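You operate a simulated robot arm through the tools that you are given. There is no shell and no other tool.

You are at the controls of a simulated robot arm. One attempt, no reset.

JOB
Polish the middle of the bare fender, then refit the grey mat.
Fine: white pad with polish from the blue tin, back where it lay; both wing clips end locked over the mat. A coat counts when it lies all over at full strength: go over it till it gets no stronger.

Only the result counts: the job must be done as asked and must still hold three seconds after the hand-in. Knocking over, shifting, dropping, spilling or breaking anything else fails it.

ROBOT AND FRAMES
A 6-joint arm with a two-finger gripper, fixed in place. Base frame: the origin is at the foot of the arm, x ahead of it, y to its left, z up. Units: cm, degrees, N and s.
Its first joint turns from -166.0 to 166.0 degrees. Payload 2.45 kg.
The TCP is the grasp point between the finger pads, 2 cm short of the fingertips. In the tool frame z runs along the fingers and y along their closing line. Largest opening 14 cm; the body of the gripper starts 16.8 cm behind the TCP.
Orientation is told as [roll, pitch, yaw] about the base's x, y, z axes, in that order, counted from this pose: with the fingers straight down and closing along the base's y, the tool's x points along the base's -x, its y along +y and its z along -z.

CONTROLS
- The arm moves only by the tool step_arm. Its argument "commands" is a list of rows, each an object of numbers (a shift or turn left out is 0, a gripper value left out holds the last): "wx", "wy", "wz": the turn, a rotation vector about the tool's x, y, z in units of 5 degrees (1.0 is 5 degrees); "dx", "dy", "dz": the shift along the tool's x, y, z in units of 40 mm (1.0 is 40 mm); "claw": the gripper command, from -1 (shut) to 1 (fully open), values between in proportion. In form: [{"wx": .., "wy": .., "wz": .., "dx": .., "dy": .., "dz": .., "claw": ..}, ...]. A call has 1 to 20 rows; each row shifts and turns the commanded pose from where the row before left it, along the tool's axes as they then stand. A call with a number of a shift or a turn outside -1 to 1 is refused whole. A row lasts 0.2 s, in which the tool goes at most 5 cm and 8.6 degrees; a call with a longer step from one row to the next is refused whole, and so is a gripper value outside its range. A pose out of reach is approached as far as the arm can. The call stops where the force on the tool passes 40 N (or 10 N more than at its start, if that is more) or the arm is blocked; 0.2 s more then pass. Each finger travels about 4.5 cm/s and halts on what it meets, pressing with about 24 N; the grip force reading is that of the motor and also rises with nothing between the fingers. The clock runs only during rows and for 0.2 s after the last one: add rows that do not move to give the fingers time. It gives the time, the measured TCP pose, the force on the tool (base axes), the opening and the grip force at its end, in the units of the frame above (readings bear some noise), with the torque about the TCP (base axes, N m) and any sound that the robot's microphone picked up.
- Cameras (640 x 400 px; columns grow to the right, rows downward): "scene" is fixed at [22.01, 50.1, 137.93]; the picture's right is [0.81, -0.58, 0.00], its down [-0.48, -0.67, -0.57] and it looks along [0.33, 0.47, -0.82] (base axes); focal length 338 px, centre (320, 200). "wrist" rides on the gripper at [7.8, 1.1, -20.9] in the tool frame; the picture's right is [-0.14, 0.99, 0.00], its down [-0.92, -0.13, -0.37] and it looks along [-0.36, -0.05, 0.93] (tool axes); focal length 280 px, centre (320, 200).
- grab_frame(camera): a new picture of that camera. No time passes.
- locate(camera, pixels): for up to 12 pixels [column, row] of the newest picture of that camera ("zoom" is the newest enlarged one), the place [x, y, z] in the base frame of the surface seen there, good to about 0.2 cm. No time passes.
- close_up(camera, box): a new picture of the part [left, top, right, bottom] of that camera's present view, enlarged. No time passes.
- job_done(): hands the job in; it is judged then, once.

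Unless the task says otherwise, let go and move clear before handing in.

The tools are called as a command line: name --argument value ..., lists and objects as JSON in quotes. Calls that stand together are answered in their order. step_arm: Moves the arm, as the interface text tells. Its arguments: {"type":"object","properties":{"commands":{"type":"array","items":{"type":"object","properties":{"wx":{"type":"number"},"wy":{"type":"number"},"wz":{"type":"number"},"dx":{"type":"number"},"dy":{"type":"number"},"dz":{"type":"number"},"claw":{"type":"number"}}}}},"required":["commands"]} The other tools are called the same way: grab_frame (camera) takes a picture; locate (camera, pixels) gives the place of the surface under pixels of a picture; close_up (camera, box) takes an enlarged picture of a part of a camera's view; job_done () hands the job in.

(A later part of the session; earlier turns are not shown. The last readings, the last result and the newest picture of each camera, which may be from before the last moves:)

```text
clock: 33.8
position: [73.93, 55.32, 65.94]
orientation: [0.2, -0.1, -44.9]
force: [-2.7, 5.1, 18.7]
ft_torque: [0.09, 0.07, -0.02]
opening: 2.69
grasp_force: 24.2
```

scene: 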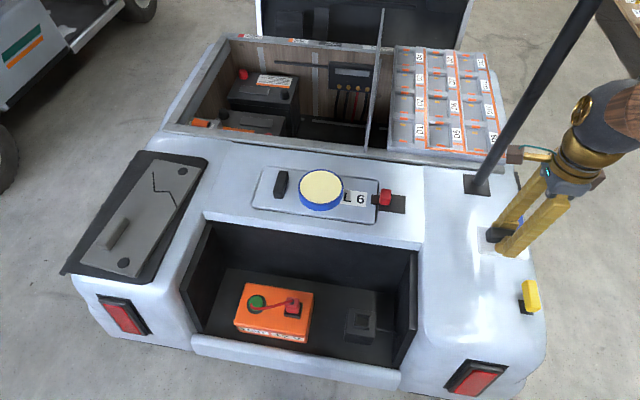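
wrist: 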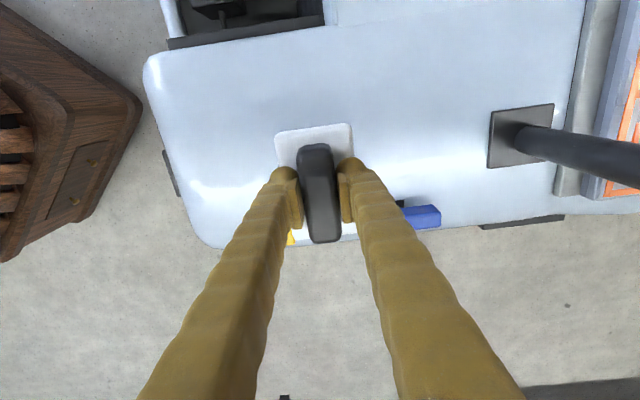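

Contact is about 19 N. I'll ease off slightly and make a short test stroke along +u and back to see how the coat looks.

step_arm --commands '[{"dz": -0.005}, {"dy": 0.25}, {"dy": 0.25}, {"dy": 0.25}, {"dy": 0.25}, {}]'

grab_frame --camera "wrist"

close_up --camera "scene" --box '[400, 160, 560, 370]'

```text
clock: 34.5
position: [74.99, 56.44, 65.99]
orientation: [-0.1, 0.0, -45.0]
force: [-2.1, 0.0, 11.6]
ft_torque: [0.12, 0.04, 0.04]
opening: 2.7
grasp_force: 24.2
stopped in row 3: the force on the tool passed its limit at 42 N (the readings are from after the stop); the commanded pose is now the measured one
```

```text
taken
```

wrist: 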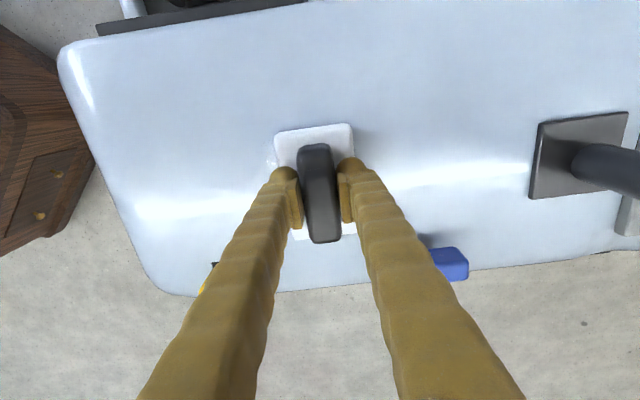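

```text
1.90 times, centred on (480, 265) of scene
```

zoom: 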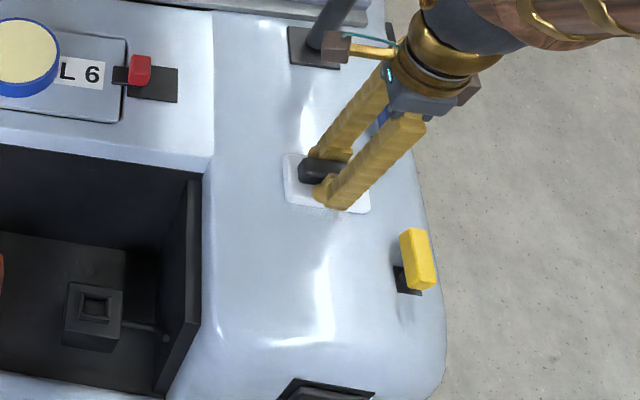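

The stroke stopped at 42 N, so it needs lighter pressure. A faint speckled trace shows to the left of the pad at wrist (270,155); I'll zoom in on it.

close_up --camera "wrist" --box '[240, 110, 380, 200]'

close_up --camera "scene" --box '[460, 230, 520, 290]'

```text
4.44 times, centred on (310, 155) of wrist
```

zoom: 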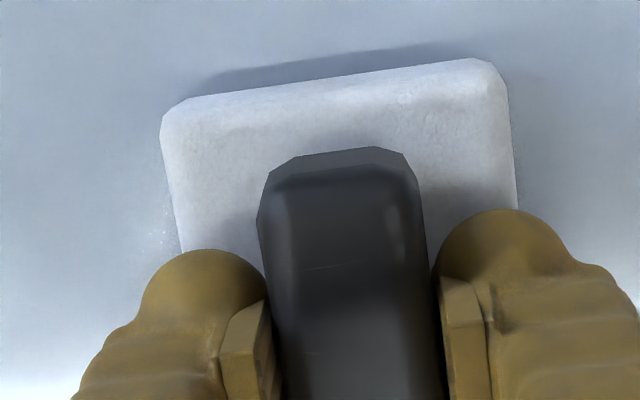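

```text
6.67 times, centred on (490, 260) of scene
```

zoom: 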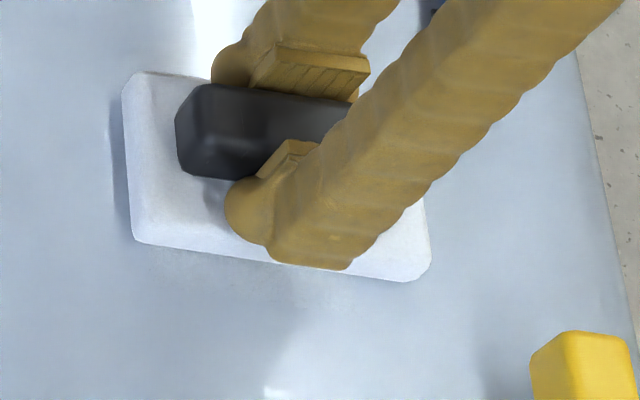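

A faint trace lies beside the pad, so polish is being transferred. I'll raise a hair and stroke back more slowly to keep the force down.

step_arm --commands '[{"dz": -0.012}, {"dy": -0.12}, {"dy": -0.12}, {"dy": -0.12}, {"dy": -0.12}, {"dy": -0.12}, {"dy": -0.12}, {}]'

```text
clock: 36.4
position: [72.85, 54.5, 65.96]
orientation: [-0.1, 0.1, -44.9]
force: [2.5, 2.3, 6.1]
ft_torque: [0.04, -0.03, -0.04]
opening: 2.68
grasp_force: 24.0
```

That ran smoothly with 6 N. I'll keep stroking rearward and then view the wiped area.

step_arm --commands '[{"dy": -0.15}, {"dy": -0.15}, {"dy": -0.15}, {"dy": -0.15}, {"dy": -0.15}, {"dy": -0.15}, {"dy": -0.15}, {"dy": -0.15}, {"dy": -0.15}, {"dy": -0.15}, {}]'

grab_frame --camera "wrist"

close_up --camera "scene" --box '[420, 190, 560, 370]'

```text
clock: 38.8
position: [68.64, 50.15, 66.05]
orientation: [-0.1, 0.0, -45.0]
force: [0.0, 0.0, -0.7]
ft_torque: [0.01, -0.01, 0.01]
opening: 2.65
grasp_force: 23.9
```

```text
taken
```

wrist: 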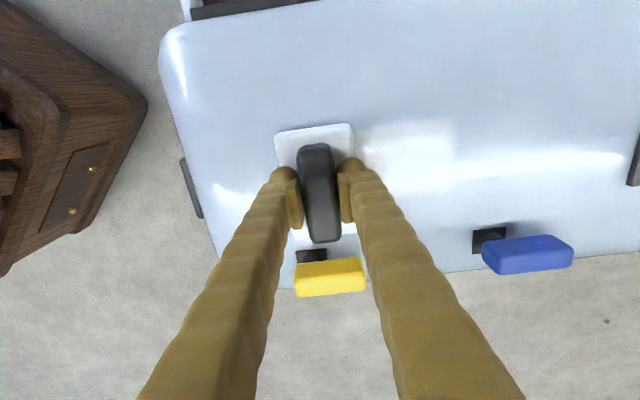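

```text
2.22 times, centred on (490, 280) of scene
```

zoom: 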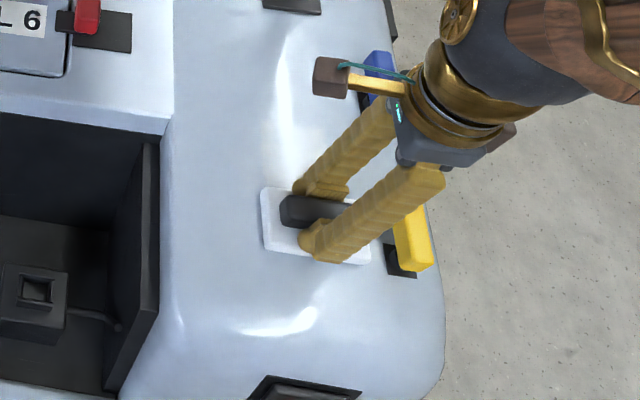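

The wiped area now shows as a glossy patch in the wrist view between columns 365 and 455 with a sharp edge at 455. I'll zoom in to see its extent and strength.

close_up --camera "wrist" --box '[330, 60, 530, 240]'

close_up --camera "scene" --box '[440, 170, 540, 260]'

```text
2.22 times, centred on (430, 150) of wrist
```

zoom: 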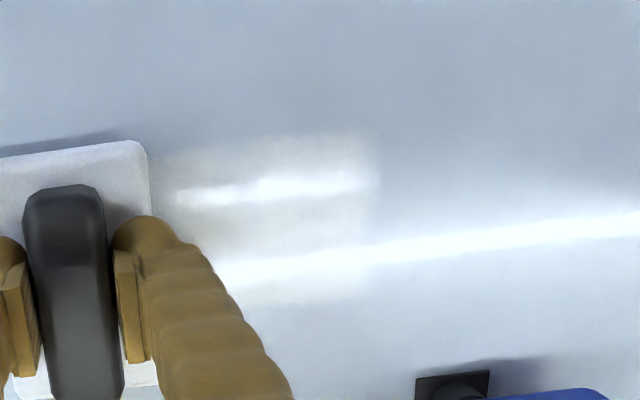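

```text
4.44 times, centred on (490, 215) of scene
```

zoom: 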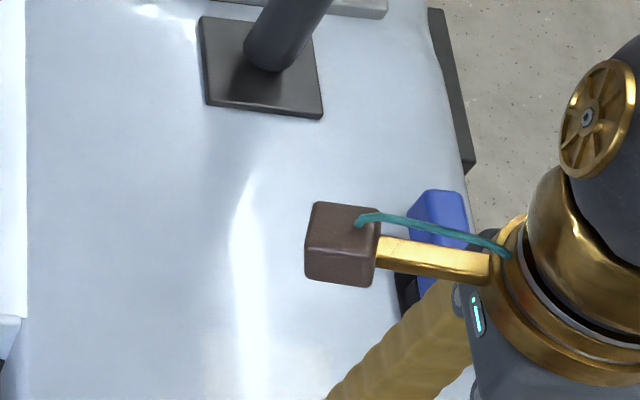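

The coat shows as a warm glossy patch in zoom (150,140)–(375,300), exactly where the pad passed. I'll do systematic lanes along u; first shift to the outer lane (w≈-14.7), press half a millimetre and stroke forward.

step_arm --commands '[{"dx": -0.2}, {"dx": -0.2}, {"dy": -0.2}, {"dy": -0.2}, {"dz": 0.012}, {}]'

```text
clock: 40.1
position: [68.67, 47.76, 65.89]
orientation: [-0.1, 0.1, -45.0]
force: [-2.5, 0.3, 8.8]
ft_torque: [0.03, 0.02, 0.01]
opening: 2.67
grasp_force: 23.8
```

Contact is 9 N at u≈82.3, w≈-14.8. Stroke forward along the outer lane.

step_arm --commands '[{"dy": 0.2}, {"dy": 0.2}, {"dy": 0.2}, {"dy": 0.2}, {"dy": 0.2}, {"dy": 0.2}, {"dy": 0.2}, {"dy": 0.2}, {"dy": 0.2}, {"dy": 0.2}, {"dy": 0.2}, {"dy": 0.2}, {}]'

```text
clock: 43.0
position: [75.32, 54.62, 66.02]
orientation: [-0.1, -0.1, -45.0]
force: [-2.7, -3.2, 11.0]
ft_torque: [0.04, -0.01, -0.01]
opening: 2.65
grasp_force: 24.4
```

step_arm --commands '[{"dy": 0.2}, {"dy": 0.2}, {"dy": 0.2}, {"dy": 0.2}, {"dy": 0.2}, {"dy": 0.2}, {"dy": 0.2}, {"dy": 0.2}, {"dy": 0.2}, {"dy": 0.2}, {"dy": 0.2}, {}]'

grab_frame --camera "wrist"

close_up --camera "scene" --box '[400, 160, 560, 370]'

```text
clock: 44.1
position: [78.18, 57.34, 66.04]
orientation: [-0.1, 0.0, -45.0]
force: [0.0, 0.6, 8.5]
ft_torque: [0.11, 0.03, 0.07]
opening: 2.67
grasp_force: 23.4
stopped in row 5: the force on the tool passed its limit at 40 N (the readings are from after the stop); the commanded pose is now the measured one
```

```text
taken
```

wrist: 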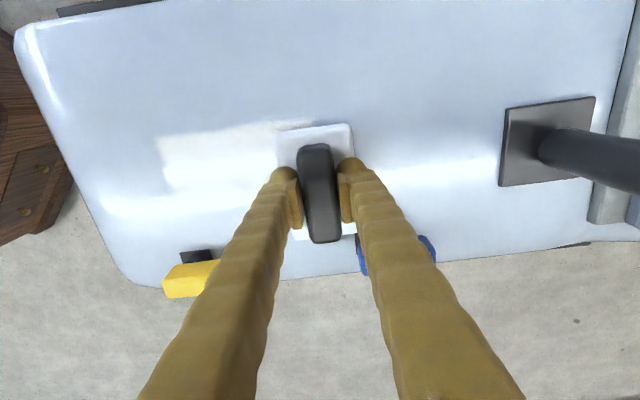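

```text
1.90 times, centred on (480, 265) of scene
```

zoom: 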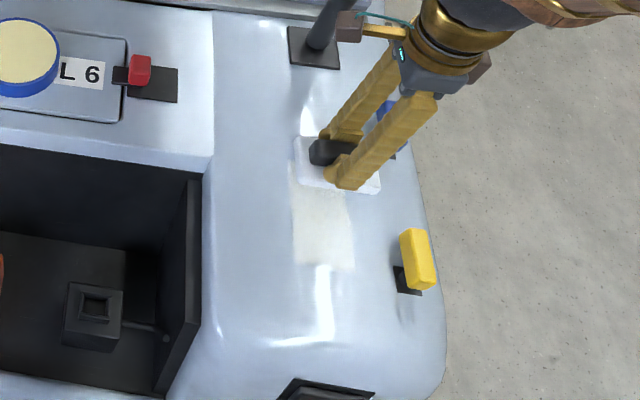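

The coat is now clearly visible as a cream rectangle in the scene zoom around (290,190)–(355,270), with sharp rear and outer boundaries that look narrower than the pad's path — likely the zone's limits. I'll zoom and measure them.

close_up --camera "scene" --box '[460, 220, 530, 310]'

close_up --camera "wrist" --box '[130, 90, 330, 250]'

```text
4.44 times, centred on (495, 265) of scene
```

zoom: 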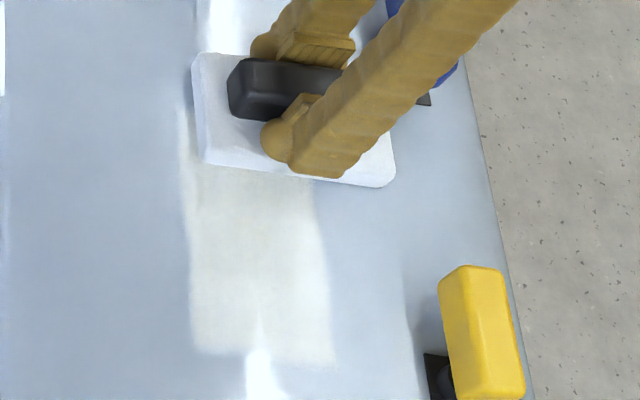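

```text
2.50 times, centred on (230, 170) of wrist
```

zoom: 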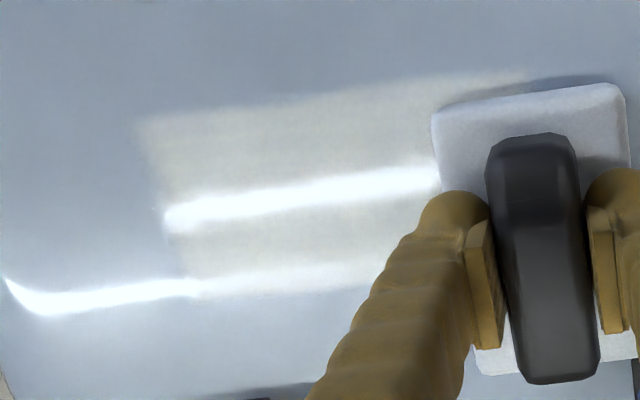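

I'll read the patch's corners from the wrist zoom: rear-inner (140,120), rear-outer (190,280), outer edge (300,292), inner edge (350,90).

locate --camera "zoom" --pixels '[[140, 120], [165, 200], [190, 278], [250, 298], [330, 292], [250, 104], [350, 90], [430, 82], [500, 74], [436, 115], [480, 370], [620, 90]]'

```text
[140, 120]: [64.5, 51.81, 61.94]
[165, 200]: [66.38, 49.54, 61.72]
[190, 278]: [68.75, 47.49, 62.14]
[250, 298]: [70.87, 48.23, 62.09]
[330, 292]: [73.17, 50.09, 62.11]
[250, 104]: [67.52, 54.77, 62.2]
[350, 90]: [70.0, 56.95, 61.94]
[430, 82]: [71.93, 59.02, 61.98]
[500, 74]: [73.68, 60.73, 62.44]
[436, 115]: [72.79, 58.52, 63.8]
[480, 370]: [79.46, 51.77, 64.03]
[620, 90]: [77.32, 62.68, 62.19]
```

The coat is bounded at u≈82.1 (rear) and w≈-16.2 (outer) although the pad went beyond, so the zone is about u≥82, w from -16.2 to about -8.5. I'll move to the lane centre w≈-12.4 and stroke forward to cover the front part.

step_arm --commands '[{"dz": -0.01}, {"dx": 0.2}, {"dx": 0.2}, {"dx": 0.2}, {"dy": 0.12}, {"dy": 0.12}, {"dy": 0.12}, {"dy": 0.12}, {"dy": 0.12}, {"dy": 0.12}, {"dy": 0.12}, {"dy": 0.12}, {"dy": 0.12}, {"dy": 0.12}, {}]'

```text
clock: 47.3
position: [79.8, 62.32, 65.95]
orientation: [0.1, 0.1, -45.1]
force: [-0.1, -0.5, -0.3]
ft_torque: [0.01, 0.0, -0.02]
opening: 2.67
grasp_force: 23.9
```

Contact was lost (force ≈0) at u≈100.5. I'll press 0.5 mm and read.

step_arm --commands '[{"dz": 0.012}, {}]'

step_arm --commands '[{"dy": 0.12}, {"dy": 0.12}, {"dy": 0.12}, {"dy": 0.12}, {}]'

```text
clock: 47.9
position: [79.85, 62.38, 65.85]
orientation: [0.0, 0.0, -45.0]
force: [-1.6, -3.1, 8.9]
ft_torque: [-0.07, 0.06, -0.02]
opening: 2.65
grasp_force: 24.3
```

```text
clock: 49.1
position: [81.16, 63.9, 65.93]
orientation: [0.1, 0.0, -45.0]
force: [-0.6, -3.6, 13.5]
ft_torque: [-0.1, 0.06, 0.05]
opening: 2.65
grasp_force: 24.5
```

Contact is good at 9–13 N at u≈102.6. Now I'll stroke back rearward along the centre lane.

step_arm --commands '[{"dy": -0.15}, {"dy": -0.15}, {"dy": -0.15}, {"dy": -0.15}, {"dy": -0.15}, {"dy": -0.15}, {"dy": -0.15}, {"dy": -0.15}, {"dy": -0.15}, {"dy": -0.15}, {"dy": -0.15}, {"dy": -0.15}, {"dy": -0.15}, {"dy": -0.15}, {"dy": -0.15}, {"dy": -0.15}, {}]'

step_arm --commands '[{"dy": -0.15}, {"dy": -0.15}, {"dy": -0.15}, {"dy": -0.15}, {"dy": -0.15}, {"dy": -0.15}, {"dy": -0.15}, {"dy": -0.15}, {"dy": -0.15}, {"dy": -0.15}, {"dy": -0.15}, {"dy": -0.15}, {"dy": -0.15}, {"dy": -0.15}, {"dy": -0.15}, {"dy": -0.15}, {}]'

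grab_frame --camera "wrist"

close_up --camera "scene" --box '[400, 160, 560, 370]'

```text
clock: 52.7
position: [74.3, 56.87, 65.96]
orientation: [0.0, 0.1, -45.0]
force: [-0.9, -2.5, 9.1]
ft_torque: [-0.11, 0.1, -0.01]
opening: 2.68
grasp_force: 24.4
stopped in row 17: the force on the tool passed its limit at 40 N (the readings are from after the stop); the commanded pose is now the measured one
```

```text
clock: 55.1
position: [70.21, 52.63, 66.03]
orientation: [0.4, 0.0, -45.0]
force: [0.8, 0.9, 1.9]
ft_torque: [-0.17, -0.03, 0.05]
opening: 2.66
grasp_force: 24.0
stopped in row 11: the force on the tool passed its limit at 45 N (the readings are from after the stop); the commanded pose is now the measured one
```

```text
taken
```

wrist: 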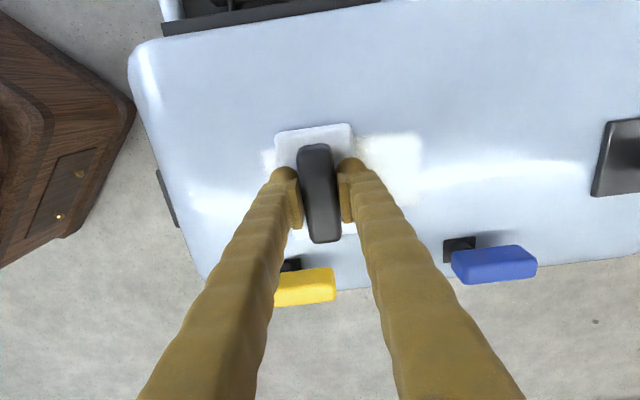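

```text
1.90 times, centred on (480, 265) of scene
```

zoom: 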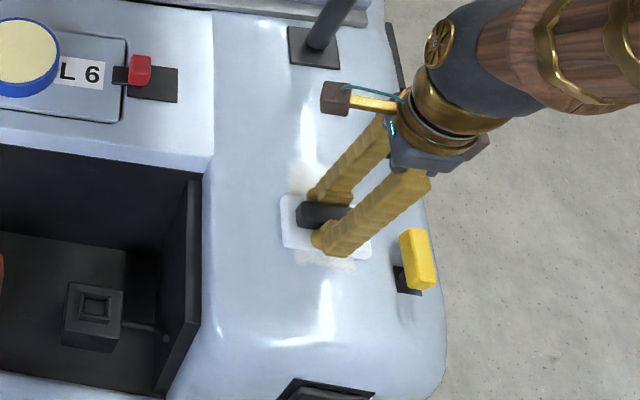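

The front edge of the coat shows at wrist column ~425. I'll zoom and measure it.

close_up --camera "wrist" --box '[240, 90, 480, 250]'

locate --camera "zoom" --pixels '[[475, 115], [478, 160], [485, 200], [480, 270], [470, 300], [400, 122], [340, 125], [50, 165], [60, 205], [440, 115], [440, 305], [55, 150]]'

```text
2.50 times, centred on (360, 170) of wrist
```

zoom: 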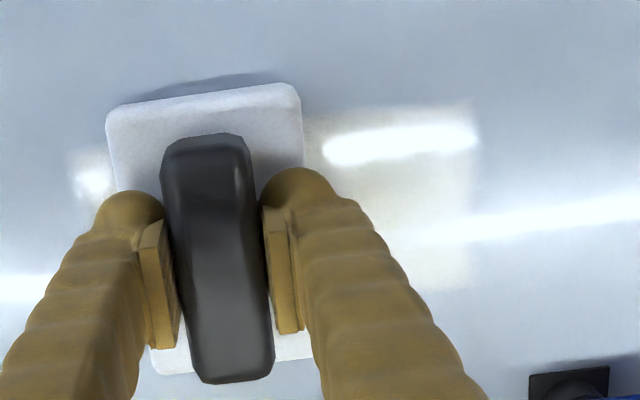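

```text
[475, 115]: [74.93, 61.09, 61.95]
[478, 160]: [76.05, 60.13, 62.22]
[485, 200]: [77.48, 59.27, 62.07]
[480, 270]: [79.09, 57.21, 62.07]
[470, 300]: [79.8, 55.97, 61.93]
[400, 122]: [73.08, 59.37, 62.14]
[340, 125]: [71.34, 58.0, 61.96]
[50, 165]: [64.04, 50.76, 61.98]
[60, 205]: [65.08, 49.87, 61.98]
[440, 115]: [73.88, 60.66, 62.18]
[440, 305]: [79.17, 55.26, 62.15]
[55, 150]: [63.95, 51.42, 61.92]
```

The zone is now clear: u≈82.1–96.2, w≈-16.2 to -9.0, so the pad centred at w≈-12.5 covers its whole width. I'll continue the rearward stroke to the zone's rear end.

step_arm --commands '[{"dy": -0.15, "dz": 0.004}, {"dy": -0.15}, {"dy": -0.15}, {"dy": -0.15}, {"dy": -0.15}, {"dy": -0.15}, {"dy": -0.15}, {"dy": -0.15}, {"dy": -0.15}, {}]'

step_arm --commands '[{"dy": 0.15}, {"dy": 0.15}, {"dy": 0.15}, {"dy": 0.15}, {"dy": 0.15}, {"dy": 0.15}, {"dy": 0.15}, {"dy": 0.15}, {"dy": 0.15}, {"dy": 0.15}, {"dy": 0.15}, {"dy": 0.15}, {}]'

```text
clock: 57.3
position: [66.28, 48.8, 66.06]
orientation: [0.5, -0.1, -45.0]
force: [-0.4, 1.0, -0.1]
ft_torque: [-0.01, -0.01, -0.02]
opening: 2.67
grasp_force: 23.7
```

```text
clock: 60.1
position: [71.37, 53.88, 66.12]
orientation: [0.5, -0.1, -45.0]
force: [-0.6, -1.0, -0.2]
ft_torque: [0.0, -0.02, 0.02]
opening: 2.66
grasp_force: 23.8
```

Contact was lost and a 0.5° roll has crept in from the stop. I'll correct the tilt and press down gently until contact.

step_arm --commands '[{"wx": 0.0707, "wy": -0.0707}, {"dz": 0.0125}, {}]'

step_arm --commands '[{"dz": 0.0125}, {}]'

```text
clock: 60.9
position: [71.42, 54.02, 66.11]
orientation: [0.1, -0.4, -45.0]
force: [-1.3, -0.1, 2.4]
ft_torque: [0.1, 0.16, 0.08]
opening: 2.68
grasp_force: 24.0
```

```text
clock: 61.5
position: [71.4, 54.05, 66.03]
orientation: [0.0, -0.4, -45.0]
force: [-1.9, -1.9, 11.7]
ft_torque: [0.37, 0.49, 0.11]
opening: 2.69
grasp_force: 23.8
```

The correction axis was wrong (pitch is now -0.4: pitch follows tool y, roll is minus tool x). I'll lift 1 mm, fix the pitch and re-seat.

step_arm --commands '[{"dz": -0.025}, {"wy": 0.08, "wx": 0.01}, {"dz": 0.0125}, {}]'

step_arm --commands '[{"dz": 0.0125}, {}]'

```text
clock: 62.5
position: [71.32, 54.0, 66.11]
orientation: [0.0, 0.0, -45.0]
force: [-0.2, 0.5, -1.0]
ft_torque: [0.03, -0.02, 0.01]
opening: 2.68
grasp_force: 23.9
```

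```text
clock: 63.1
position: [71.3, 53.92, 65.97]
orientation: [0.1, 0.0, -45.0]
force: [-0.4, 1.9, 3.9]
ft_torque: [-0.1, -0.16, 0.03]
opening: 2.68
grasp_force: 24.1
```

Light contact (4 N) at u≈88.5 with the tool level. Stroke forward to the front end, then back.

step_arm --commands '[{"dz": 0.006}, {"dy": 0.15}, {"dy": 0.15}, {"dy": 0.15}, {"dy": 0.15}, {"dy": 0.15}, {"dy": 0.15}, {"dy": 0.15}, {"dy": 0.15}, {"dy": 0.15}, {"dy": 0.15}, {"dy": 0.15}, {"dy": 0.15}, {"dy": 0.15}, {}]'

step_arm --commands '[{"dy": -0.15}, {"dy": -0.15}, {"dy": -0.15}, {"dy": -0.15}, {"dy": -0.15}, {"dy": -0.15}, {"dy": -0.15}, {"dy": -0.15}, {"dy": -0.15}, {"dy": -0.15}, {"dy": -0.15}, {"dy": -0.15}, {}]'

```text
clock: 66.3
position: [76.85, 59.48, 65.94]
orientation: [0.0, 0.0, -45.0]
force: [-4.6, -4.9, 20.1]
ft_torque: [-0.1, 0.09, -0.01]
opening: 2.66
grasp_force: 23.8
```

```text
clock: 69.1
position: [71.8, 54.4, 65.9]
orientation: [0.0, 0.0, -45.0]
force: [7.4, 7.8, 31.9]
ft_torque: [0.09, -0.09, 0.0]
opening: 2.67
grasp_force: 24.0
```

Good contact but now 32 N; I'll ease up a fraction and continue rearward to the zone's rear end.

step_arm --commands '[{"dz": -0.008}, {"dy": -0.15}, {"dy": -0.15}, {"dy": -0.15}, {"dy": -0.15}, {"dy": -0.15}, {"dy": -0.15}, {"dy": -0.15}, {"dy": -0.15}, {"dy": -0.15}, {"dy": -0.15}, {"dy": -0.15}, {"dy": -0.15}, {}]'

grab_frame --camera "wrist"

close_up --camera "wrist" --box '[310, 80, 550, 240]'

```text
clock: 70.5
position: [70.15, 52.72, 65.96]
orientation: [0.4, -0.1, -45.1]
force: [1.1, 0.3, 2.5]
ft_torque: [-0.08, 0.01, 0.01]
opening: 2.67
grasp_force: 23.7
stopped in row 6: the force on the tool passed its limit at 49 N (the readings are from after the stop); the commanded pose is now the measured one
```

```text
taken
```

wrist: 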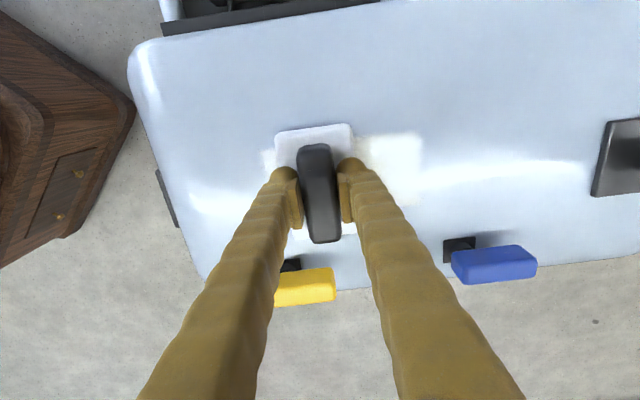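

```text
2.50 times, centred on (430, 160) of wrist
```

zoom: 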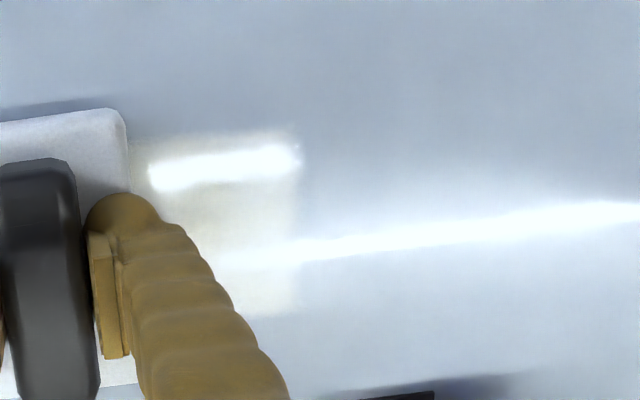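

It stopped at 49 N at u≈86.9 with a 0.4° roll. I'll level again with a tiny lift, then continue rearward more gently.

step_arm --commands '[{"dz": -0.01}, {"wx": 0.08, "wy": 0.02, "wz": -0.02}, {}]'

step_arm --commands '[{"dz": 0.008}, {}]'

```text
clock: 71.3
position: [70.27, 52.66, 66.13]
orientation: [0.0, 0.1, -44.8]
force: [0.0, -0.4, -0.3]
ft_torque: [0.01, 0.0, 0.01]
opening: 2.65
grasp_force: 24.1
```

```text
clock: 71.9
position: [70.12, 52.63, 66.04]
orientation: [0.0, 0.0, -44.8]
force: [0.2, 0.3, -0.6]
ft_torque: [0.0, -0.01, -0.02]
opening: 2.64
grasp_force: 24.2
```

step_arm --commands '[{"dz": 0.01}, {}]'

step_arm --commands '[{"dz": 0.005}, {}]'

```text
clock: 72.5
position: [70.24, 52.83, 66.02]
orientation: [0.0, 0.1, -44.9]
force: [-0.1, 0.2, -1.0]
ft_torque: [-0.01, 0.0, -0.02]
opening: 2.66
grasp_force: 24.5
```

```text
clock: 73.1
position: [70.1, 52.76, 65.99]
orientation: [0.0, 0.0, -44.9]
force: [1.4, -0.1, 0.5]
ft_torque: [-0.05, -0.01, 0.03]
opening: 2.68
grasp_force: 23.7
```

Just touching. I'll press 0.3 mm more and stroke to the rear end and forward again.

step_arm --commands '[{"dz": 0.0075}, {"dy": -0.15}, {"dy": -0.15}, {"dy": -0.15}, {"dy": -0.15}, {"dy": -0.15}, {"dy": -0.15}, {"dy": -0.15}, {"dy": -0.15}, {}]'

step_arm --commands '[{"dy": 0.15}, {"dy": 0.15}, {"dy": 0.15}, {"dy": 0.15}, {"dy": 0.15}, {"dy": 0.15}, {"dy": 0.15}, {"dy": 0.15}, {"dy": 0.15}, {"dy": 0.15}, {"dy": 0.15}, {"dy": 0.15}, {}]'

```text
clock: 75.3
position: [66.79, 49.43, 65.98]
orientation: [0.1, 0.1, -45.0]
force: [4.1, 3.8, 14.8]
ft_torque: [0.12, -0.06, 0.03]
opening: 2.69
grasp_force: 24.5
```

```text
clock: 78.1
position: [71.81, 54.47, 65.83]
orientation: [0.0, 0.0, -44.9]
force: [-0.3, 0.5, -0.4]
ft_torque: [0.01, 0.01, 0.03]
opening: 2.67
grasp_force: 23.5
```

Contact was lost on the forward stroke. I'll press a little more and continue forward.

step_arm --commands '[{"dz": 0.01}, {"dz": 0.005}, {}]'

step_arm --commands '[{"dy": 0.15}, {"dy": 0.15}, {"dy": 0.15}, {"dy": 0.15}, {"dy": 0.15}, {"dy": 0.15}, {"dy": 0.15}, {"dy": 0.15}, {"dy": 0.15}, {"dy": 0.15}, {"dy": 0.15}, {"dy": 0.15}, {}]'

grab_frame --camera "wrist"

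close_up --camera "scene" --box '[450, 200, 540, 310]'

```text
clock: 78.9
position: [71.8, 54.35, 66.0]
orientation: [0.1, 0.0, -44.9]
force: [-5.2, 1.5, 12.2]
ft_torque: [0.02, 0.07, 0.03]
opening: 2.66
grasp_force: 24.4
```

```text
clock: 81.7
position: [76.91, 59.44, 65.97]
orientation: [0.0, 0.0, -45.0]
force: [-0.5, -0.1, -1.8]
ft_torque: [0.01, 0.0, 0.01]
opening: 2.7
grasp_force: 24.4
```

```text
taken
```

wrist: 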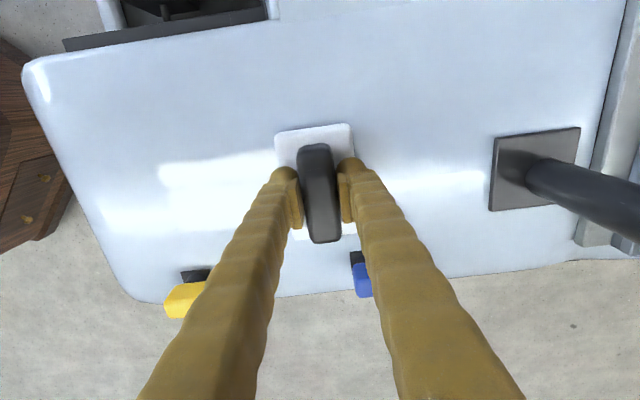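

```text
3.64 times, centred on (495, 255) of scene
```

zoom: 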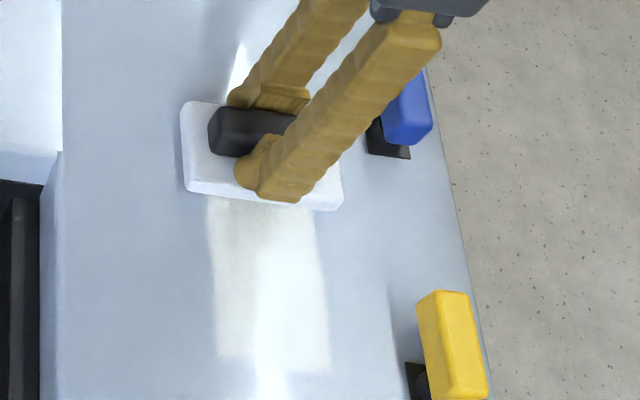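

The coat is visibly stronger. I'll zoom in to judge uniformity.

close_up --camera "scene" --box '[475, 245, 520, 310]'

close_up --camera "wrist" --box '[130, 110, 310, 250]'

```text
6.15 times, centred on (498, 278) of scene
```

zoom: 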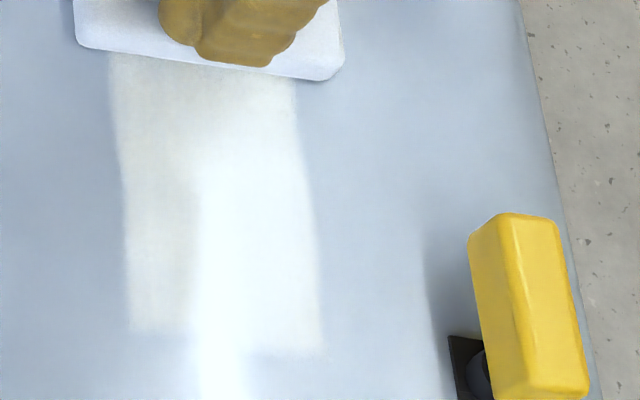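

```text
2.86 times, centred on (220, 180) of wrist
```

zoom: 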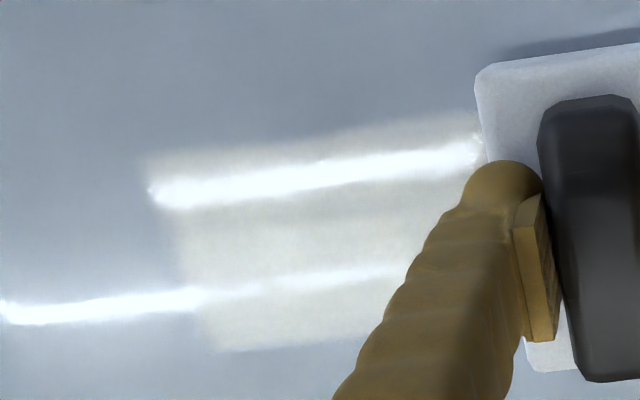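

The coat looks fairly even; its outer edge now appears at zoom (210,350). I'll re-measure the edges.

locate --camera "zoom" --pixels '[[150, 162], [180, 260], [212, 350], [360, 338], [300, 345], [300, 140], [470, 118], [250, 230], [480, 80], [530, 365]]'

```text
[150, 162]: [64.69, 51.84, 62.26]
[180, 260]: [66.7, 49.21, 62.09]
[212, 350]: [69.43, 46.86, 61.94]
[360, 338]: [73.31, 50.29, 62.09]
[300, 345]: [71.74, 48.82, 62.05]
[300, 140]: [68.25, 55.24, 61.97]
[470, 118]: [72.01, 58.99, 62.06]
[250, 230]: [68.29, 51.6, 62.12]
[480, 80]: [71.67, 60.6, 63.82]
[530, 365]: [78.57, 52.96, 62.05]
```

Zone edges confirmed: u 82.2–96.2, w -16.2 to -9.1. The path needs a slope correction of about 0.07 mm per cm; I'll press here and stroke back with that correction.

step_arm --commands '[{"dz": 0.0125}, {}]'

step_arm --commands '[{"dy": -0.2, "dz": -0.0012}, {"dy": -0.2, "dz": -0.0012}, {"dy": -0.2, "dz": -0.0012}, {"dy": -0.2, "dz": -0.0012}, {"dy": -0.2, "dz": -0.0012}, {"dy": -0.2, "dz": -0.0012}, {"dy": -0.2, "dz": -0.0012}, {"dy": -0.2, "dz": -0.0012}, {"dy": -0.2, "dz": -0.0012}, {}]'

```text
clock: 82.3
position: [77.02, 59.39, 65.95]
orientation: [0.0, 0.0, -44.9]
force: [-1.9, -4.4, 14.9]
ft_torque: [-0.12, 0.09, -0.01]
opening: 2.66
grasp_force: 23.5
```

```text
clock: 83.5
position: [74.28, 57.15, 65.99]
orientation: [0.1, 0.0, -44.9]
force: [-1.5, -2.7, 11.4]
ft_torque: [-0.15, 0.21, 0.03]
opening: 2.65
grasp_force: 23.9
stopped in row 5: the force on the tool passed its limit at 41 N (the readings are from after the stop); the commanded pose is now the measured one
```

It stopped at 41 N again near u≈92.8; the force now is 11 N, level. I'll ease up slightly and continue rearward.

step_arm --commands '[{"dz": -0.006}, {"dy": -0.15, "dz": -0.001}, {"dy": -0.15, "dz": -0.001}, {"dy": -0.15, "dz": -0.001}, {"dy": -0.15, "dz": -0.001}, {"dy": -0.15, "dz": -0.001}, {"dy": -0.15, "dz": -0.001}, {"dy": -0.15, "dz": -0.001}, {"dy": -0.15, "dz": -0.001}, {}]'

```text
clock: 85.7
position: [71.19, 53.82, 65.97]
orientation: [0.3, 0.0, -44.9]
force: [4.9, 6.2, 26.4]
ft_torque: [0.01, 0.03, 0.03]
opening: 2.68
grasp_force: 24.2
```

Now 26 N with 0.3° roll; I'll ease 0.4 mm, level, and continue to the rear end.

step_arm --commands '[{"dz": -0.01, "wx": 0.05}, {"dy": -0.15, "dz": -0.001}, {"dy": -0.15, "dz": -0.001}, {"dy": -0.15, "dz": -0.001}, {"dy": -0.15, "dz": -0.001}, {"dy": -0.15, "dz": -0.001}, {"dy": -0.15, "dz": -0.001}, {"dy": -0.15, "dz": -0.001}, {"dy": -0.15, "dz": -0.001}, {"dy": -0.15, "dz": -0.001}, {"dy": -0.15, "dz": -0.001}, {}]'

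grab_frame --camera "wrist"

```text
clock: 88.3
position: [66.9, 49.42, 65.89]
orientation: [0.0, 0.0, -44.9]
force: [4.9, 5.7, 15.5]
ft_torque: [0.12, -0.09, 0.02]
opening: 2.66
grasp_force: 23.9
```

```text
taken
```

wrist: 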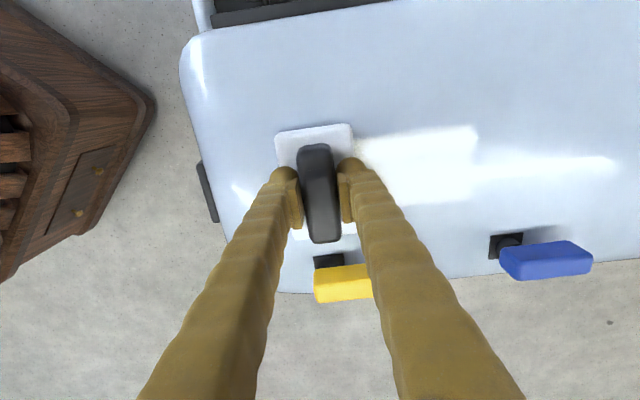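

Full rearward pass done with 15 N; the coat looks whiter (wrist (365–475,130–200)). Forward pass now with slope correction.

step_arm --commands '[{"dy": 0.15, "dz": 0.001}, {"dy": 0.2, "dz": 0.0013}, {"dy": 0.2, "dz": 0.0013}, {"dy": 0.2, "dz": 0.0013}, {"dy": 0.2, "dz": 0.0013}, {"dy": 0.2, "dz": 0.0013}, {"dy": 0.2, "dz": 0.0013}, {"dy": 0.2, "dz": 0.0013}, {"dy": 0.2, "dz": 0.0013}, {}]'

step_arm --commands '[{"dy": 0.15, "dz": 0.001}, {"dy": 0.2, "dz": 0.0013}, {"dy": 0.2, "dz": 0.0013}, {"dy": 0.2, "dz": 0.0013}, {"dy": 0.2, "dz": 0.0013}, {"dy": 0.2, "dz": 0.0013}, {"dy": 0.2, "dz": 0.0013}, {"dy": 0.2, "dz": 0.0013}, {"dy": 0.2, "dz": 0.0013}, {}]'

```text
clock: 88.8
position: [67.32, 50.09, 65.96]
orientation: [-0.1, -0.1, -45.0]
force: [-3.0, 0.6, 9.7]
ft_torque: [0.11, 0.0, 0.12]
opening: 2.65
grasp_force: 23.8
stopped in row 2: the force on the tool passed its limit at 42 N (the readings are from after the stop); the commanded pose is now the measured one
```

```text
clock: 90.6
position: [71.66, 54.29, 65.9]
orientation: [-0.1, 0.0, -44.9]
force: [-0.9, 0.6, 9.6]
ft_torque: [0.16, 0.01, -0.04]
opening: 2.7
grasp_force: 24.6
stopped in row 9: the force on the tool passed its limit at 42 N (the readings are from after the stop); the commanded pose is now the measured one
```

It stops a bit early from too much press. I'll continue forward without the slope term and slightly lighter.

step_arm --commands '[{"dz": -0.004}, {"dy": 0.15}, {"dy": 0.15}, {"dy": 0.15}, {"dy": 0.15}, {"dy": 0.15}, {"dy": 0.15}, {"dy": 0.15}, {"dy": 0.15}, {"dy": 0.15}, {"dy": 0.15}, {"dy": 0.15}, {"dy": 0.15}, {}]'

grab_frame --camera "wrist"

close_up --camera "scene" --box '[475, 245, 520, 310]'

```text
clock: 92.4
position: [74.41, 57.09, 66.0]
orientation: [-0.2, 0.0, -44.8]
force: [-2.2, -2.7, 10.6]
ft_torque: [0.04, -0.01, 0.01]
opening: 2.67
grasp_force: 24.0
stopped in row 9: the force on the tool passed its limit at 41 N (the readings are from after the stop); the commanded pose is now the measured one
```

```text
taken
```

wrist: 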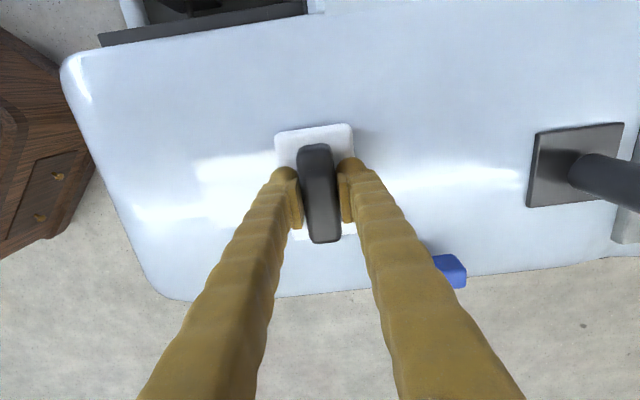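

```text
6.15 times, centred on (498, 278) of scene
```

zoom: 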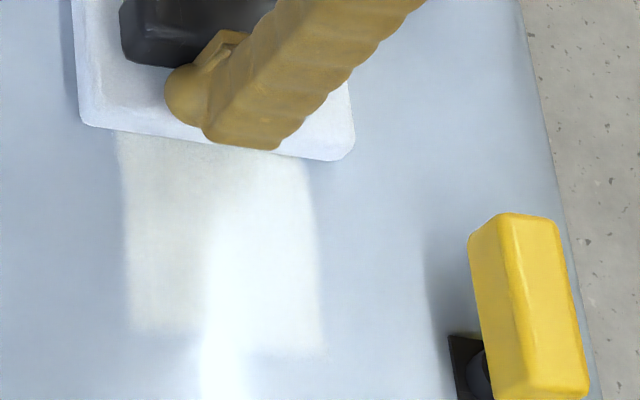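

The coat's brightness now looks much like before this pass. I'll continue forward to finish the front end, levelling the small roll.

step_arm --commands '[{"dz": -0.004, "wx": -0.03, "wz": 0.02}, {"dy": 0.15}, {"dy": 0.15}, {"dy": 0.15}, {"dy": 0.15}, {"dy": 0.15}, {"dy": 0.15}, {"dy": 0.15}, {}]'

step_arm --commands '[{"dz": -0.004}, {"dy": -0.15}, {"dy": -0.15}, {"dy": -0.15}, {"dy": -0.15}, {"dy": -0.15}, {"dy": -0.15}, {"dy": -0.15}, {"dy": -0.15}, {"dy": -0.15}, {"dy": -0.15}, {}]'

```text
clock: 94.3
position: [77.45, 60.15, 66.01]
orientation: [0.1, -0.1, -45.0]
force: [-0.4, -2.4, 7.1]
ft_torque: [0.01, 0.04, 0.05]
opening: 2.68
grasp_force: 23.7
stopped in row 9: the force on the tool passed its limit at 41 N (the readings are from after the stop); the commanded pose is now the measured one
```

```text
clock: 96.9
position: [73.06, 55.93, 65.98]
orientation: [0.2, 0.0, -45.0]
force: [4.2, 1.8, 16.0]
ft_torque: [-0.03, -0.01, 0.03]
opening: 2.66
grasp_force: 24.3
```

step_arm --commands '[{"dz": -0.004, "wx": 0.03}, {"dy": -0.15}, {"dy": -0.15}, {"dy": -0.15}, {"dy": -0.15}, {"dy": -0.15}, {"dy": -0.15}, {"dy": -0.15}, {"dy": -0.15}, {"dy": -0.15}, {"dy": -0.15}, {"dy": -0.15}, {"dy": -0.15}, {"dy": -0.15}, {"dy": -0.15}, {"dy": -0.15}, {}]'

grab_frame --camera "wrist"

close_up --camera "wrist" --box '[310, 80, 550, 240]'

```text
clock: 100.5
position: [66.7, 49.38, 66.0]
orientation: [-0.1, 0.0, -45.1]
force: [0.8, 1.0, 2.8]
ft_torque: [0.02, -0.08, -0.02]
opening: 2.67
grasp_force: 24.0
```

```text
taken
```

wrist: 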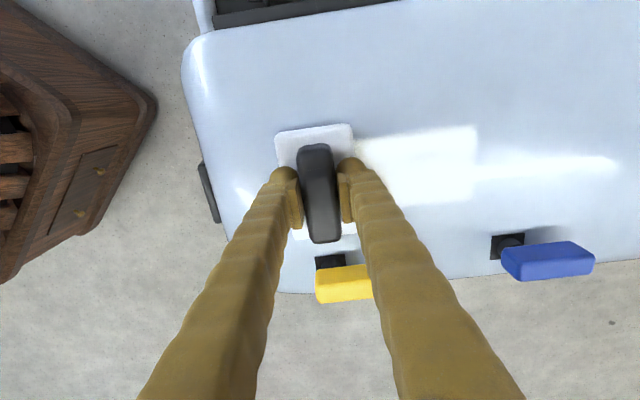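

```text
2.50 times, centred on (430, 160) of wrist
```

zoom: 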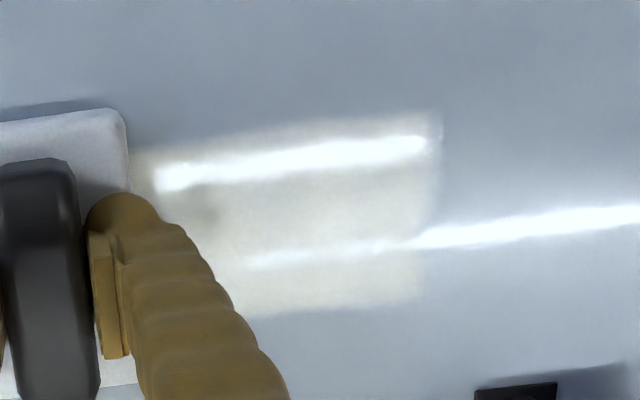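

The coat is stronger, but slightly darker around zoom (195,210) (u≈86). I'll keep making passes: forward now.

step_arm --commands '[{"dz": 0.006}, {"dy": 0.15}, {"dy": 0.15}, {"dy": 0.15}, {"dy": 0.15}, {"dy": 0.15}, {"dy": 0.15}, {"dy": 0.15}, {"dy": 0.15}, {"dy": 0.15}, {"dy": 0.15}, {"dy": 0.15}, {"dy": 0.15}, {}]'

step_arm --commands '[{"dz": 0.003}, {"dy": 0.15}, {"dy": 0.15}, {"dy": 0.15}, {"dy": 0.15}, {"dy": 0.15}, {"dy": 0.15}, {"dy": 0.15}, {"dy": 0.15}, {"dy": 0.15}, {"dy": 0.15}, {"dy": 0.15}, {"dy": 0.15}, {}]'

```text
clock: 103.5
position: [71.84, 54.41, 65.95]
orientation: [-0.1, 0.0, -45.0]
force: [-4.4, -4.7, 15.8]
ft_torque: [-0.08, 0.05, -0.03]
opening: 2.66
grasp_force: 24.0
```

```text
clock: 106.5
position: [76.98, 59.66, 65.97]
orientation: [-0.1, 0.0, -45.1]
force: [-5.5, -3.0, 13.6]
ft_torque: [0.03, 0.04, 0.0]
opening: 2.67
grasp_force: 24.1
```

A clean full forward pass at 14–16 N. Rearward pass next.

step_arm --commands '[{"dz": -0.004, "wx": -0.01}, {"dy": -0.15}, {"dy": -0.15}, {"dy": -0.15}, {"dy": -0.15}, {"dy": -0.15}, {"dy": -0.15}, {"dy": -0.15}, {"dy": -0.15}, {"dy": -0.15}, {"dy": -0.15}, {"dy": -0.15}, {"dy": -0.15}, {}]'

step_arm --commands '[{"dz": -0.003}, {"dy": -0.15}, {"dy": -0.15}, {"dy": -0.15}, {"dy": -0.15}, {"dy": -0.15}, {"dy": -0.15}, {"dy": -0.15}, {"dy": -0.15}, {"dy": -0.15}, {"dy": -0.15}, {"dy": -0.15}, {"dy": -0.15}, {}]'

close_up --camera "wrist" --box '[310, 80, 550, 240]'

```text
clock: 109.5
position: [71.96, 54.59, 65.96]
orientation: [0.1, 0.0, -45.0]
force: [11.1, 10.6, 36.7]
ft_torque: [0.15, -0.17, 0.0]
opening: 2.69
grasp_force: 24.2
```

```text
clock: 112.5
position: [66.84, 49.53, 65.85]
orientation: [0.0, 0.0, -45.0]
force: [9.5, 8.1, 29.3]
ft_torque: [0.21, -0.26, 0.04]
opening: 2.67
grasp_force: 24.2
```

```text
2.50 times, centred on (430, 160) of wrist
```

zoom: 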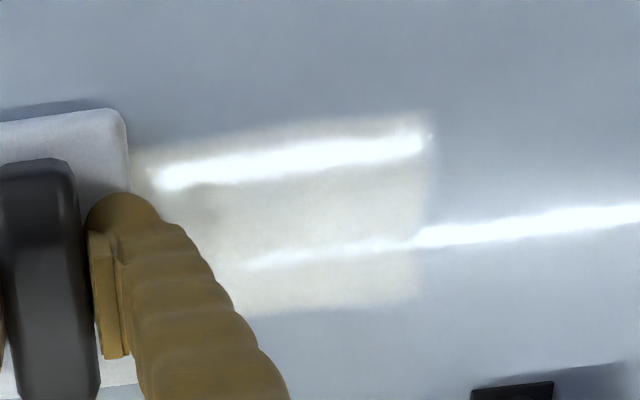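

The coat is more even now. I'll do the next forward pass shifted 0.6 cm outward to be sure of the outer edge.

step_arm --commands '[{"dz": -0.006}, {"dx": -0.15}, {"dy": 0.15}, {"dy": 0.15}, {"dy": 0.15}, {"dy": 0.15}, {"dy": 0.15}, {"dy": 0.15}, {"dy": 0.15}, {"dy": 0.15}, {"dy": 0.15}, {"dy": 0.15}, {"dy": 0.15}, {"dy": 0.15}, {}]'

step_arm --commands '[{"dz": 0.004}, {"dy": 0.15}, {"dy": 0.15}, {"dy": 0.15}, {"dy": 0.15}, {"dy": 0.15}, {"dy": 0.15}, {"dy": 0.15}, {"dy": 0.15}, {"dy": 0.15}, {"dy": 0.15}, {"dy": 0.15}, {"dy": 0.15}, {}]'

```text
clock: 115.7
position: [72.5, 54.22, 66.05]
orientation: [0.1, -0.1, -45.0]
force: [0.0, 0.1, -0.8]
ft_torque: [0.04, -0.01, 0.03]
opening: 2.68
grasp_force: 24.3
```

```text
clock: 118.7
position: [77.52, 59.29, 66.0]
orientation: [0.1, 0.0, -45.0]
force: [-3.0, -2.2, 7.5]
ft_torque: [-0.01, 0.02, -0.01]
opening: 2.66
grasp_force: 23.9
```

Contact was lost for the first half. I'll return rearward on this lane with a bit more press.

step_arm --commands '[{"dz": 0.002}, {"dy": -0.15}, {"dy": -0.15}, {"dy": -0.15}, {"dy": -0.15}, {"dy": -0.15}, {"dy": -0.15}, {"dy": -0.15}, {"dy": -0.15}, {"dy": -0.15}, {"dy": -0.15}, {"dy": -0.15}, {"dy": -0.15}, {}]'

step_arm --commands '[{"dy": -0.15}, {"dy": -0.15}, {"dy": -0.15}, {"dy": -0.15}, {"dy": -0.15}, {"dy": -0.15}, {"dy": -0.15}, {"dy": -0.15}, {"dy": -0.15}, {"dy": -0.15}, {"dy": -0.15}, {"dy": -0.15}, {}]'

```text
clock: 121.8
position: [72.43, 54.19, 65.94]
orientation: [0.1, 0.0, -45.0]
force: [-2.0, -0.1, 8.2]
ft_torque: [-0.07, 0.2, 0.01]
opening: 2.65
grasp_force: 24.1
stopped in row 14: the force on the tool passed its limit at 40 N (the readings are from after the stop); the commanded pose is now the measured one
```

```text
clock: 124.2
position: [67.85, 49.79, 65.98]
orientation: [0.2, 0.0, -45.0]
force: [-2.9, -1.6, 10.7]
ft_torque: [-0.13, 0.24, 0.02]
opening: 2.64
grasp_force: 24.4
stopped in row 12: the force on the tool passed its limit at 42 N (the readings are from after the stop); the commanded pose is now the measured one
```

That lane got a full rearward pass with firm contact. I'll lift the pad and step aside to view the whole coat.

step_arm --commands '[{"dz": -0.05, "wx": 0.03}, {"dz": -0.5}, {"dz": -0.8}, {"dz": -0.8, "dy": -0.5}, {"dy": -0.8}, {"dy": -0.8}, {}]'

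close_up --camera "wrist" --box '[320, 60, 560, 210]'

close_up --camera "scene" --box '[460, 200, 530, 310]'

grab_frame --camera "scene"

```text
clock: 125.8
position: [61.9, 43.85, 74.59]
orientation: [0.1, 0.0, -45.1]
force: [0.2, -0.2, -0.5]
ft_torque: [-0.01, 0.0, 0.0]
opening: 2.66
grasp_force: 24.1
```

```text
2.67 times, centred on (440, 135) of wrist
```

zoom: 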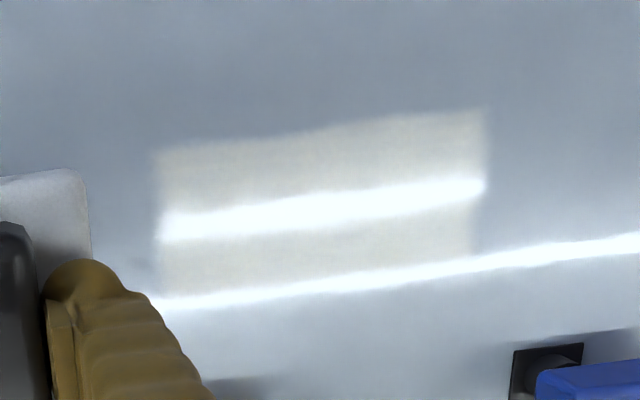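

```text
3.64 times, centred on (495, 255) of scene
```

zoom: 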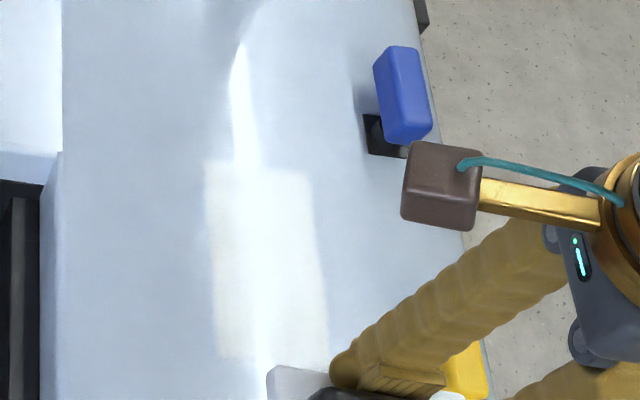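

```text
taken
```

scene: 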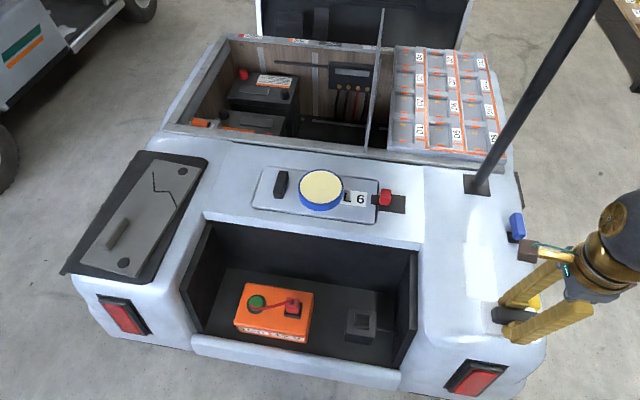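

The coat now appears as a clean even rectangle (wrist zoom (155,110)–(485,300)). To test whether it can still get stronger, I'll reload the pad from the tin and go over it again; first carry it back over the tin.

step_arm --commands '[{"dz": -0.6}, {"dx": 0.867, "dy": 0.651}, {"dx": 0.867, "dy": 0.651}, {"dx": 0.867, "dy": 0.651}, {"dx": 0.867, "dy": 0.651}, {"dx": 0.867, "dy": 0.651}, {"dx": 0.867, "dy": 0.651}, {"dx": 0.867, "dy": 0.651}, {"dx": 0.867, "dy": 0.651}, {"dx": 0.867, "dy": 0.651}, {"dx": 0.867, "dy": 0.651}, {"dx": 0.867, "dy": 0.651}, {"dx": 0.867, "dy": 0.651}, {}]'

grab_frame --camera "wrist"

```text
clock: 128.8
position: [54.48, 95.18, 77.05]
orientation: [0.1, 0.0, -45.0]
force: [-0.1, 0.0, -1.1]
ft_torque: [-0.03, 0.05, -0.01]
opening: 2.66
grasp_force: 24.5
```

```text
taken
```

wrist: 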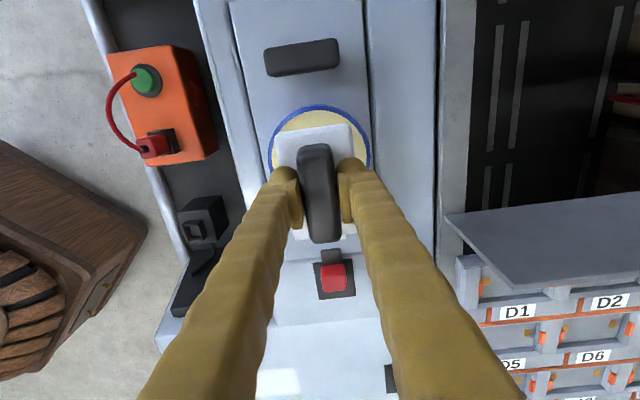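

The tin is centred under the pad again (rim columns 270–371, top row 106). I'll lower to just above the cream and then touch gently.

step_arm --commands '[{"dz": 0.7}, {"dz": 0.6}, {"dz": 0.4}, {"dz": 0.2}, {"dz": 0.05}, {}]'

step_arm --commands '[{"dz": 0.02}, {"dz": 0.02}, {}]'

```text
clock: 130.2
position: [54.49, 95.18, 69.08]
orientation: [0.1, 0.0, -45.0]
force: [-0.1, 0.4, -0.5]
ft_torque: [0.01, -0.01, 0.0]
opening: 2.68
grasp_force: 23.7
```

```text
clock: 131.0
position: [54.55, 95.33, 68.98]
orientation: [0.1, 0.0, -45.1]
force: [0.3, 0.5, 1.8]
ft_torque: [-0.05, 0.06, 0.02]
opening: 2.67
grasp_force: 23.5
```

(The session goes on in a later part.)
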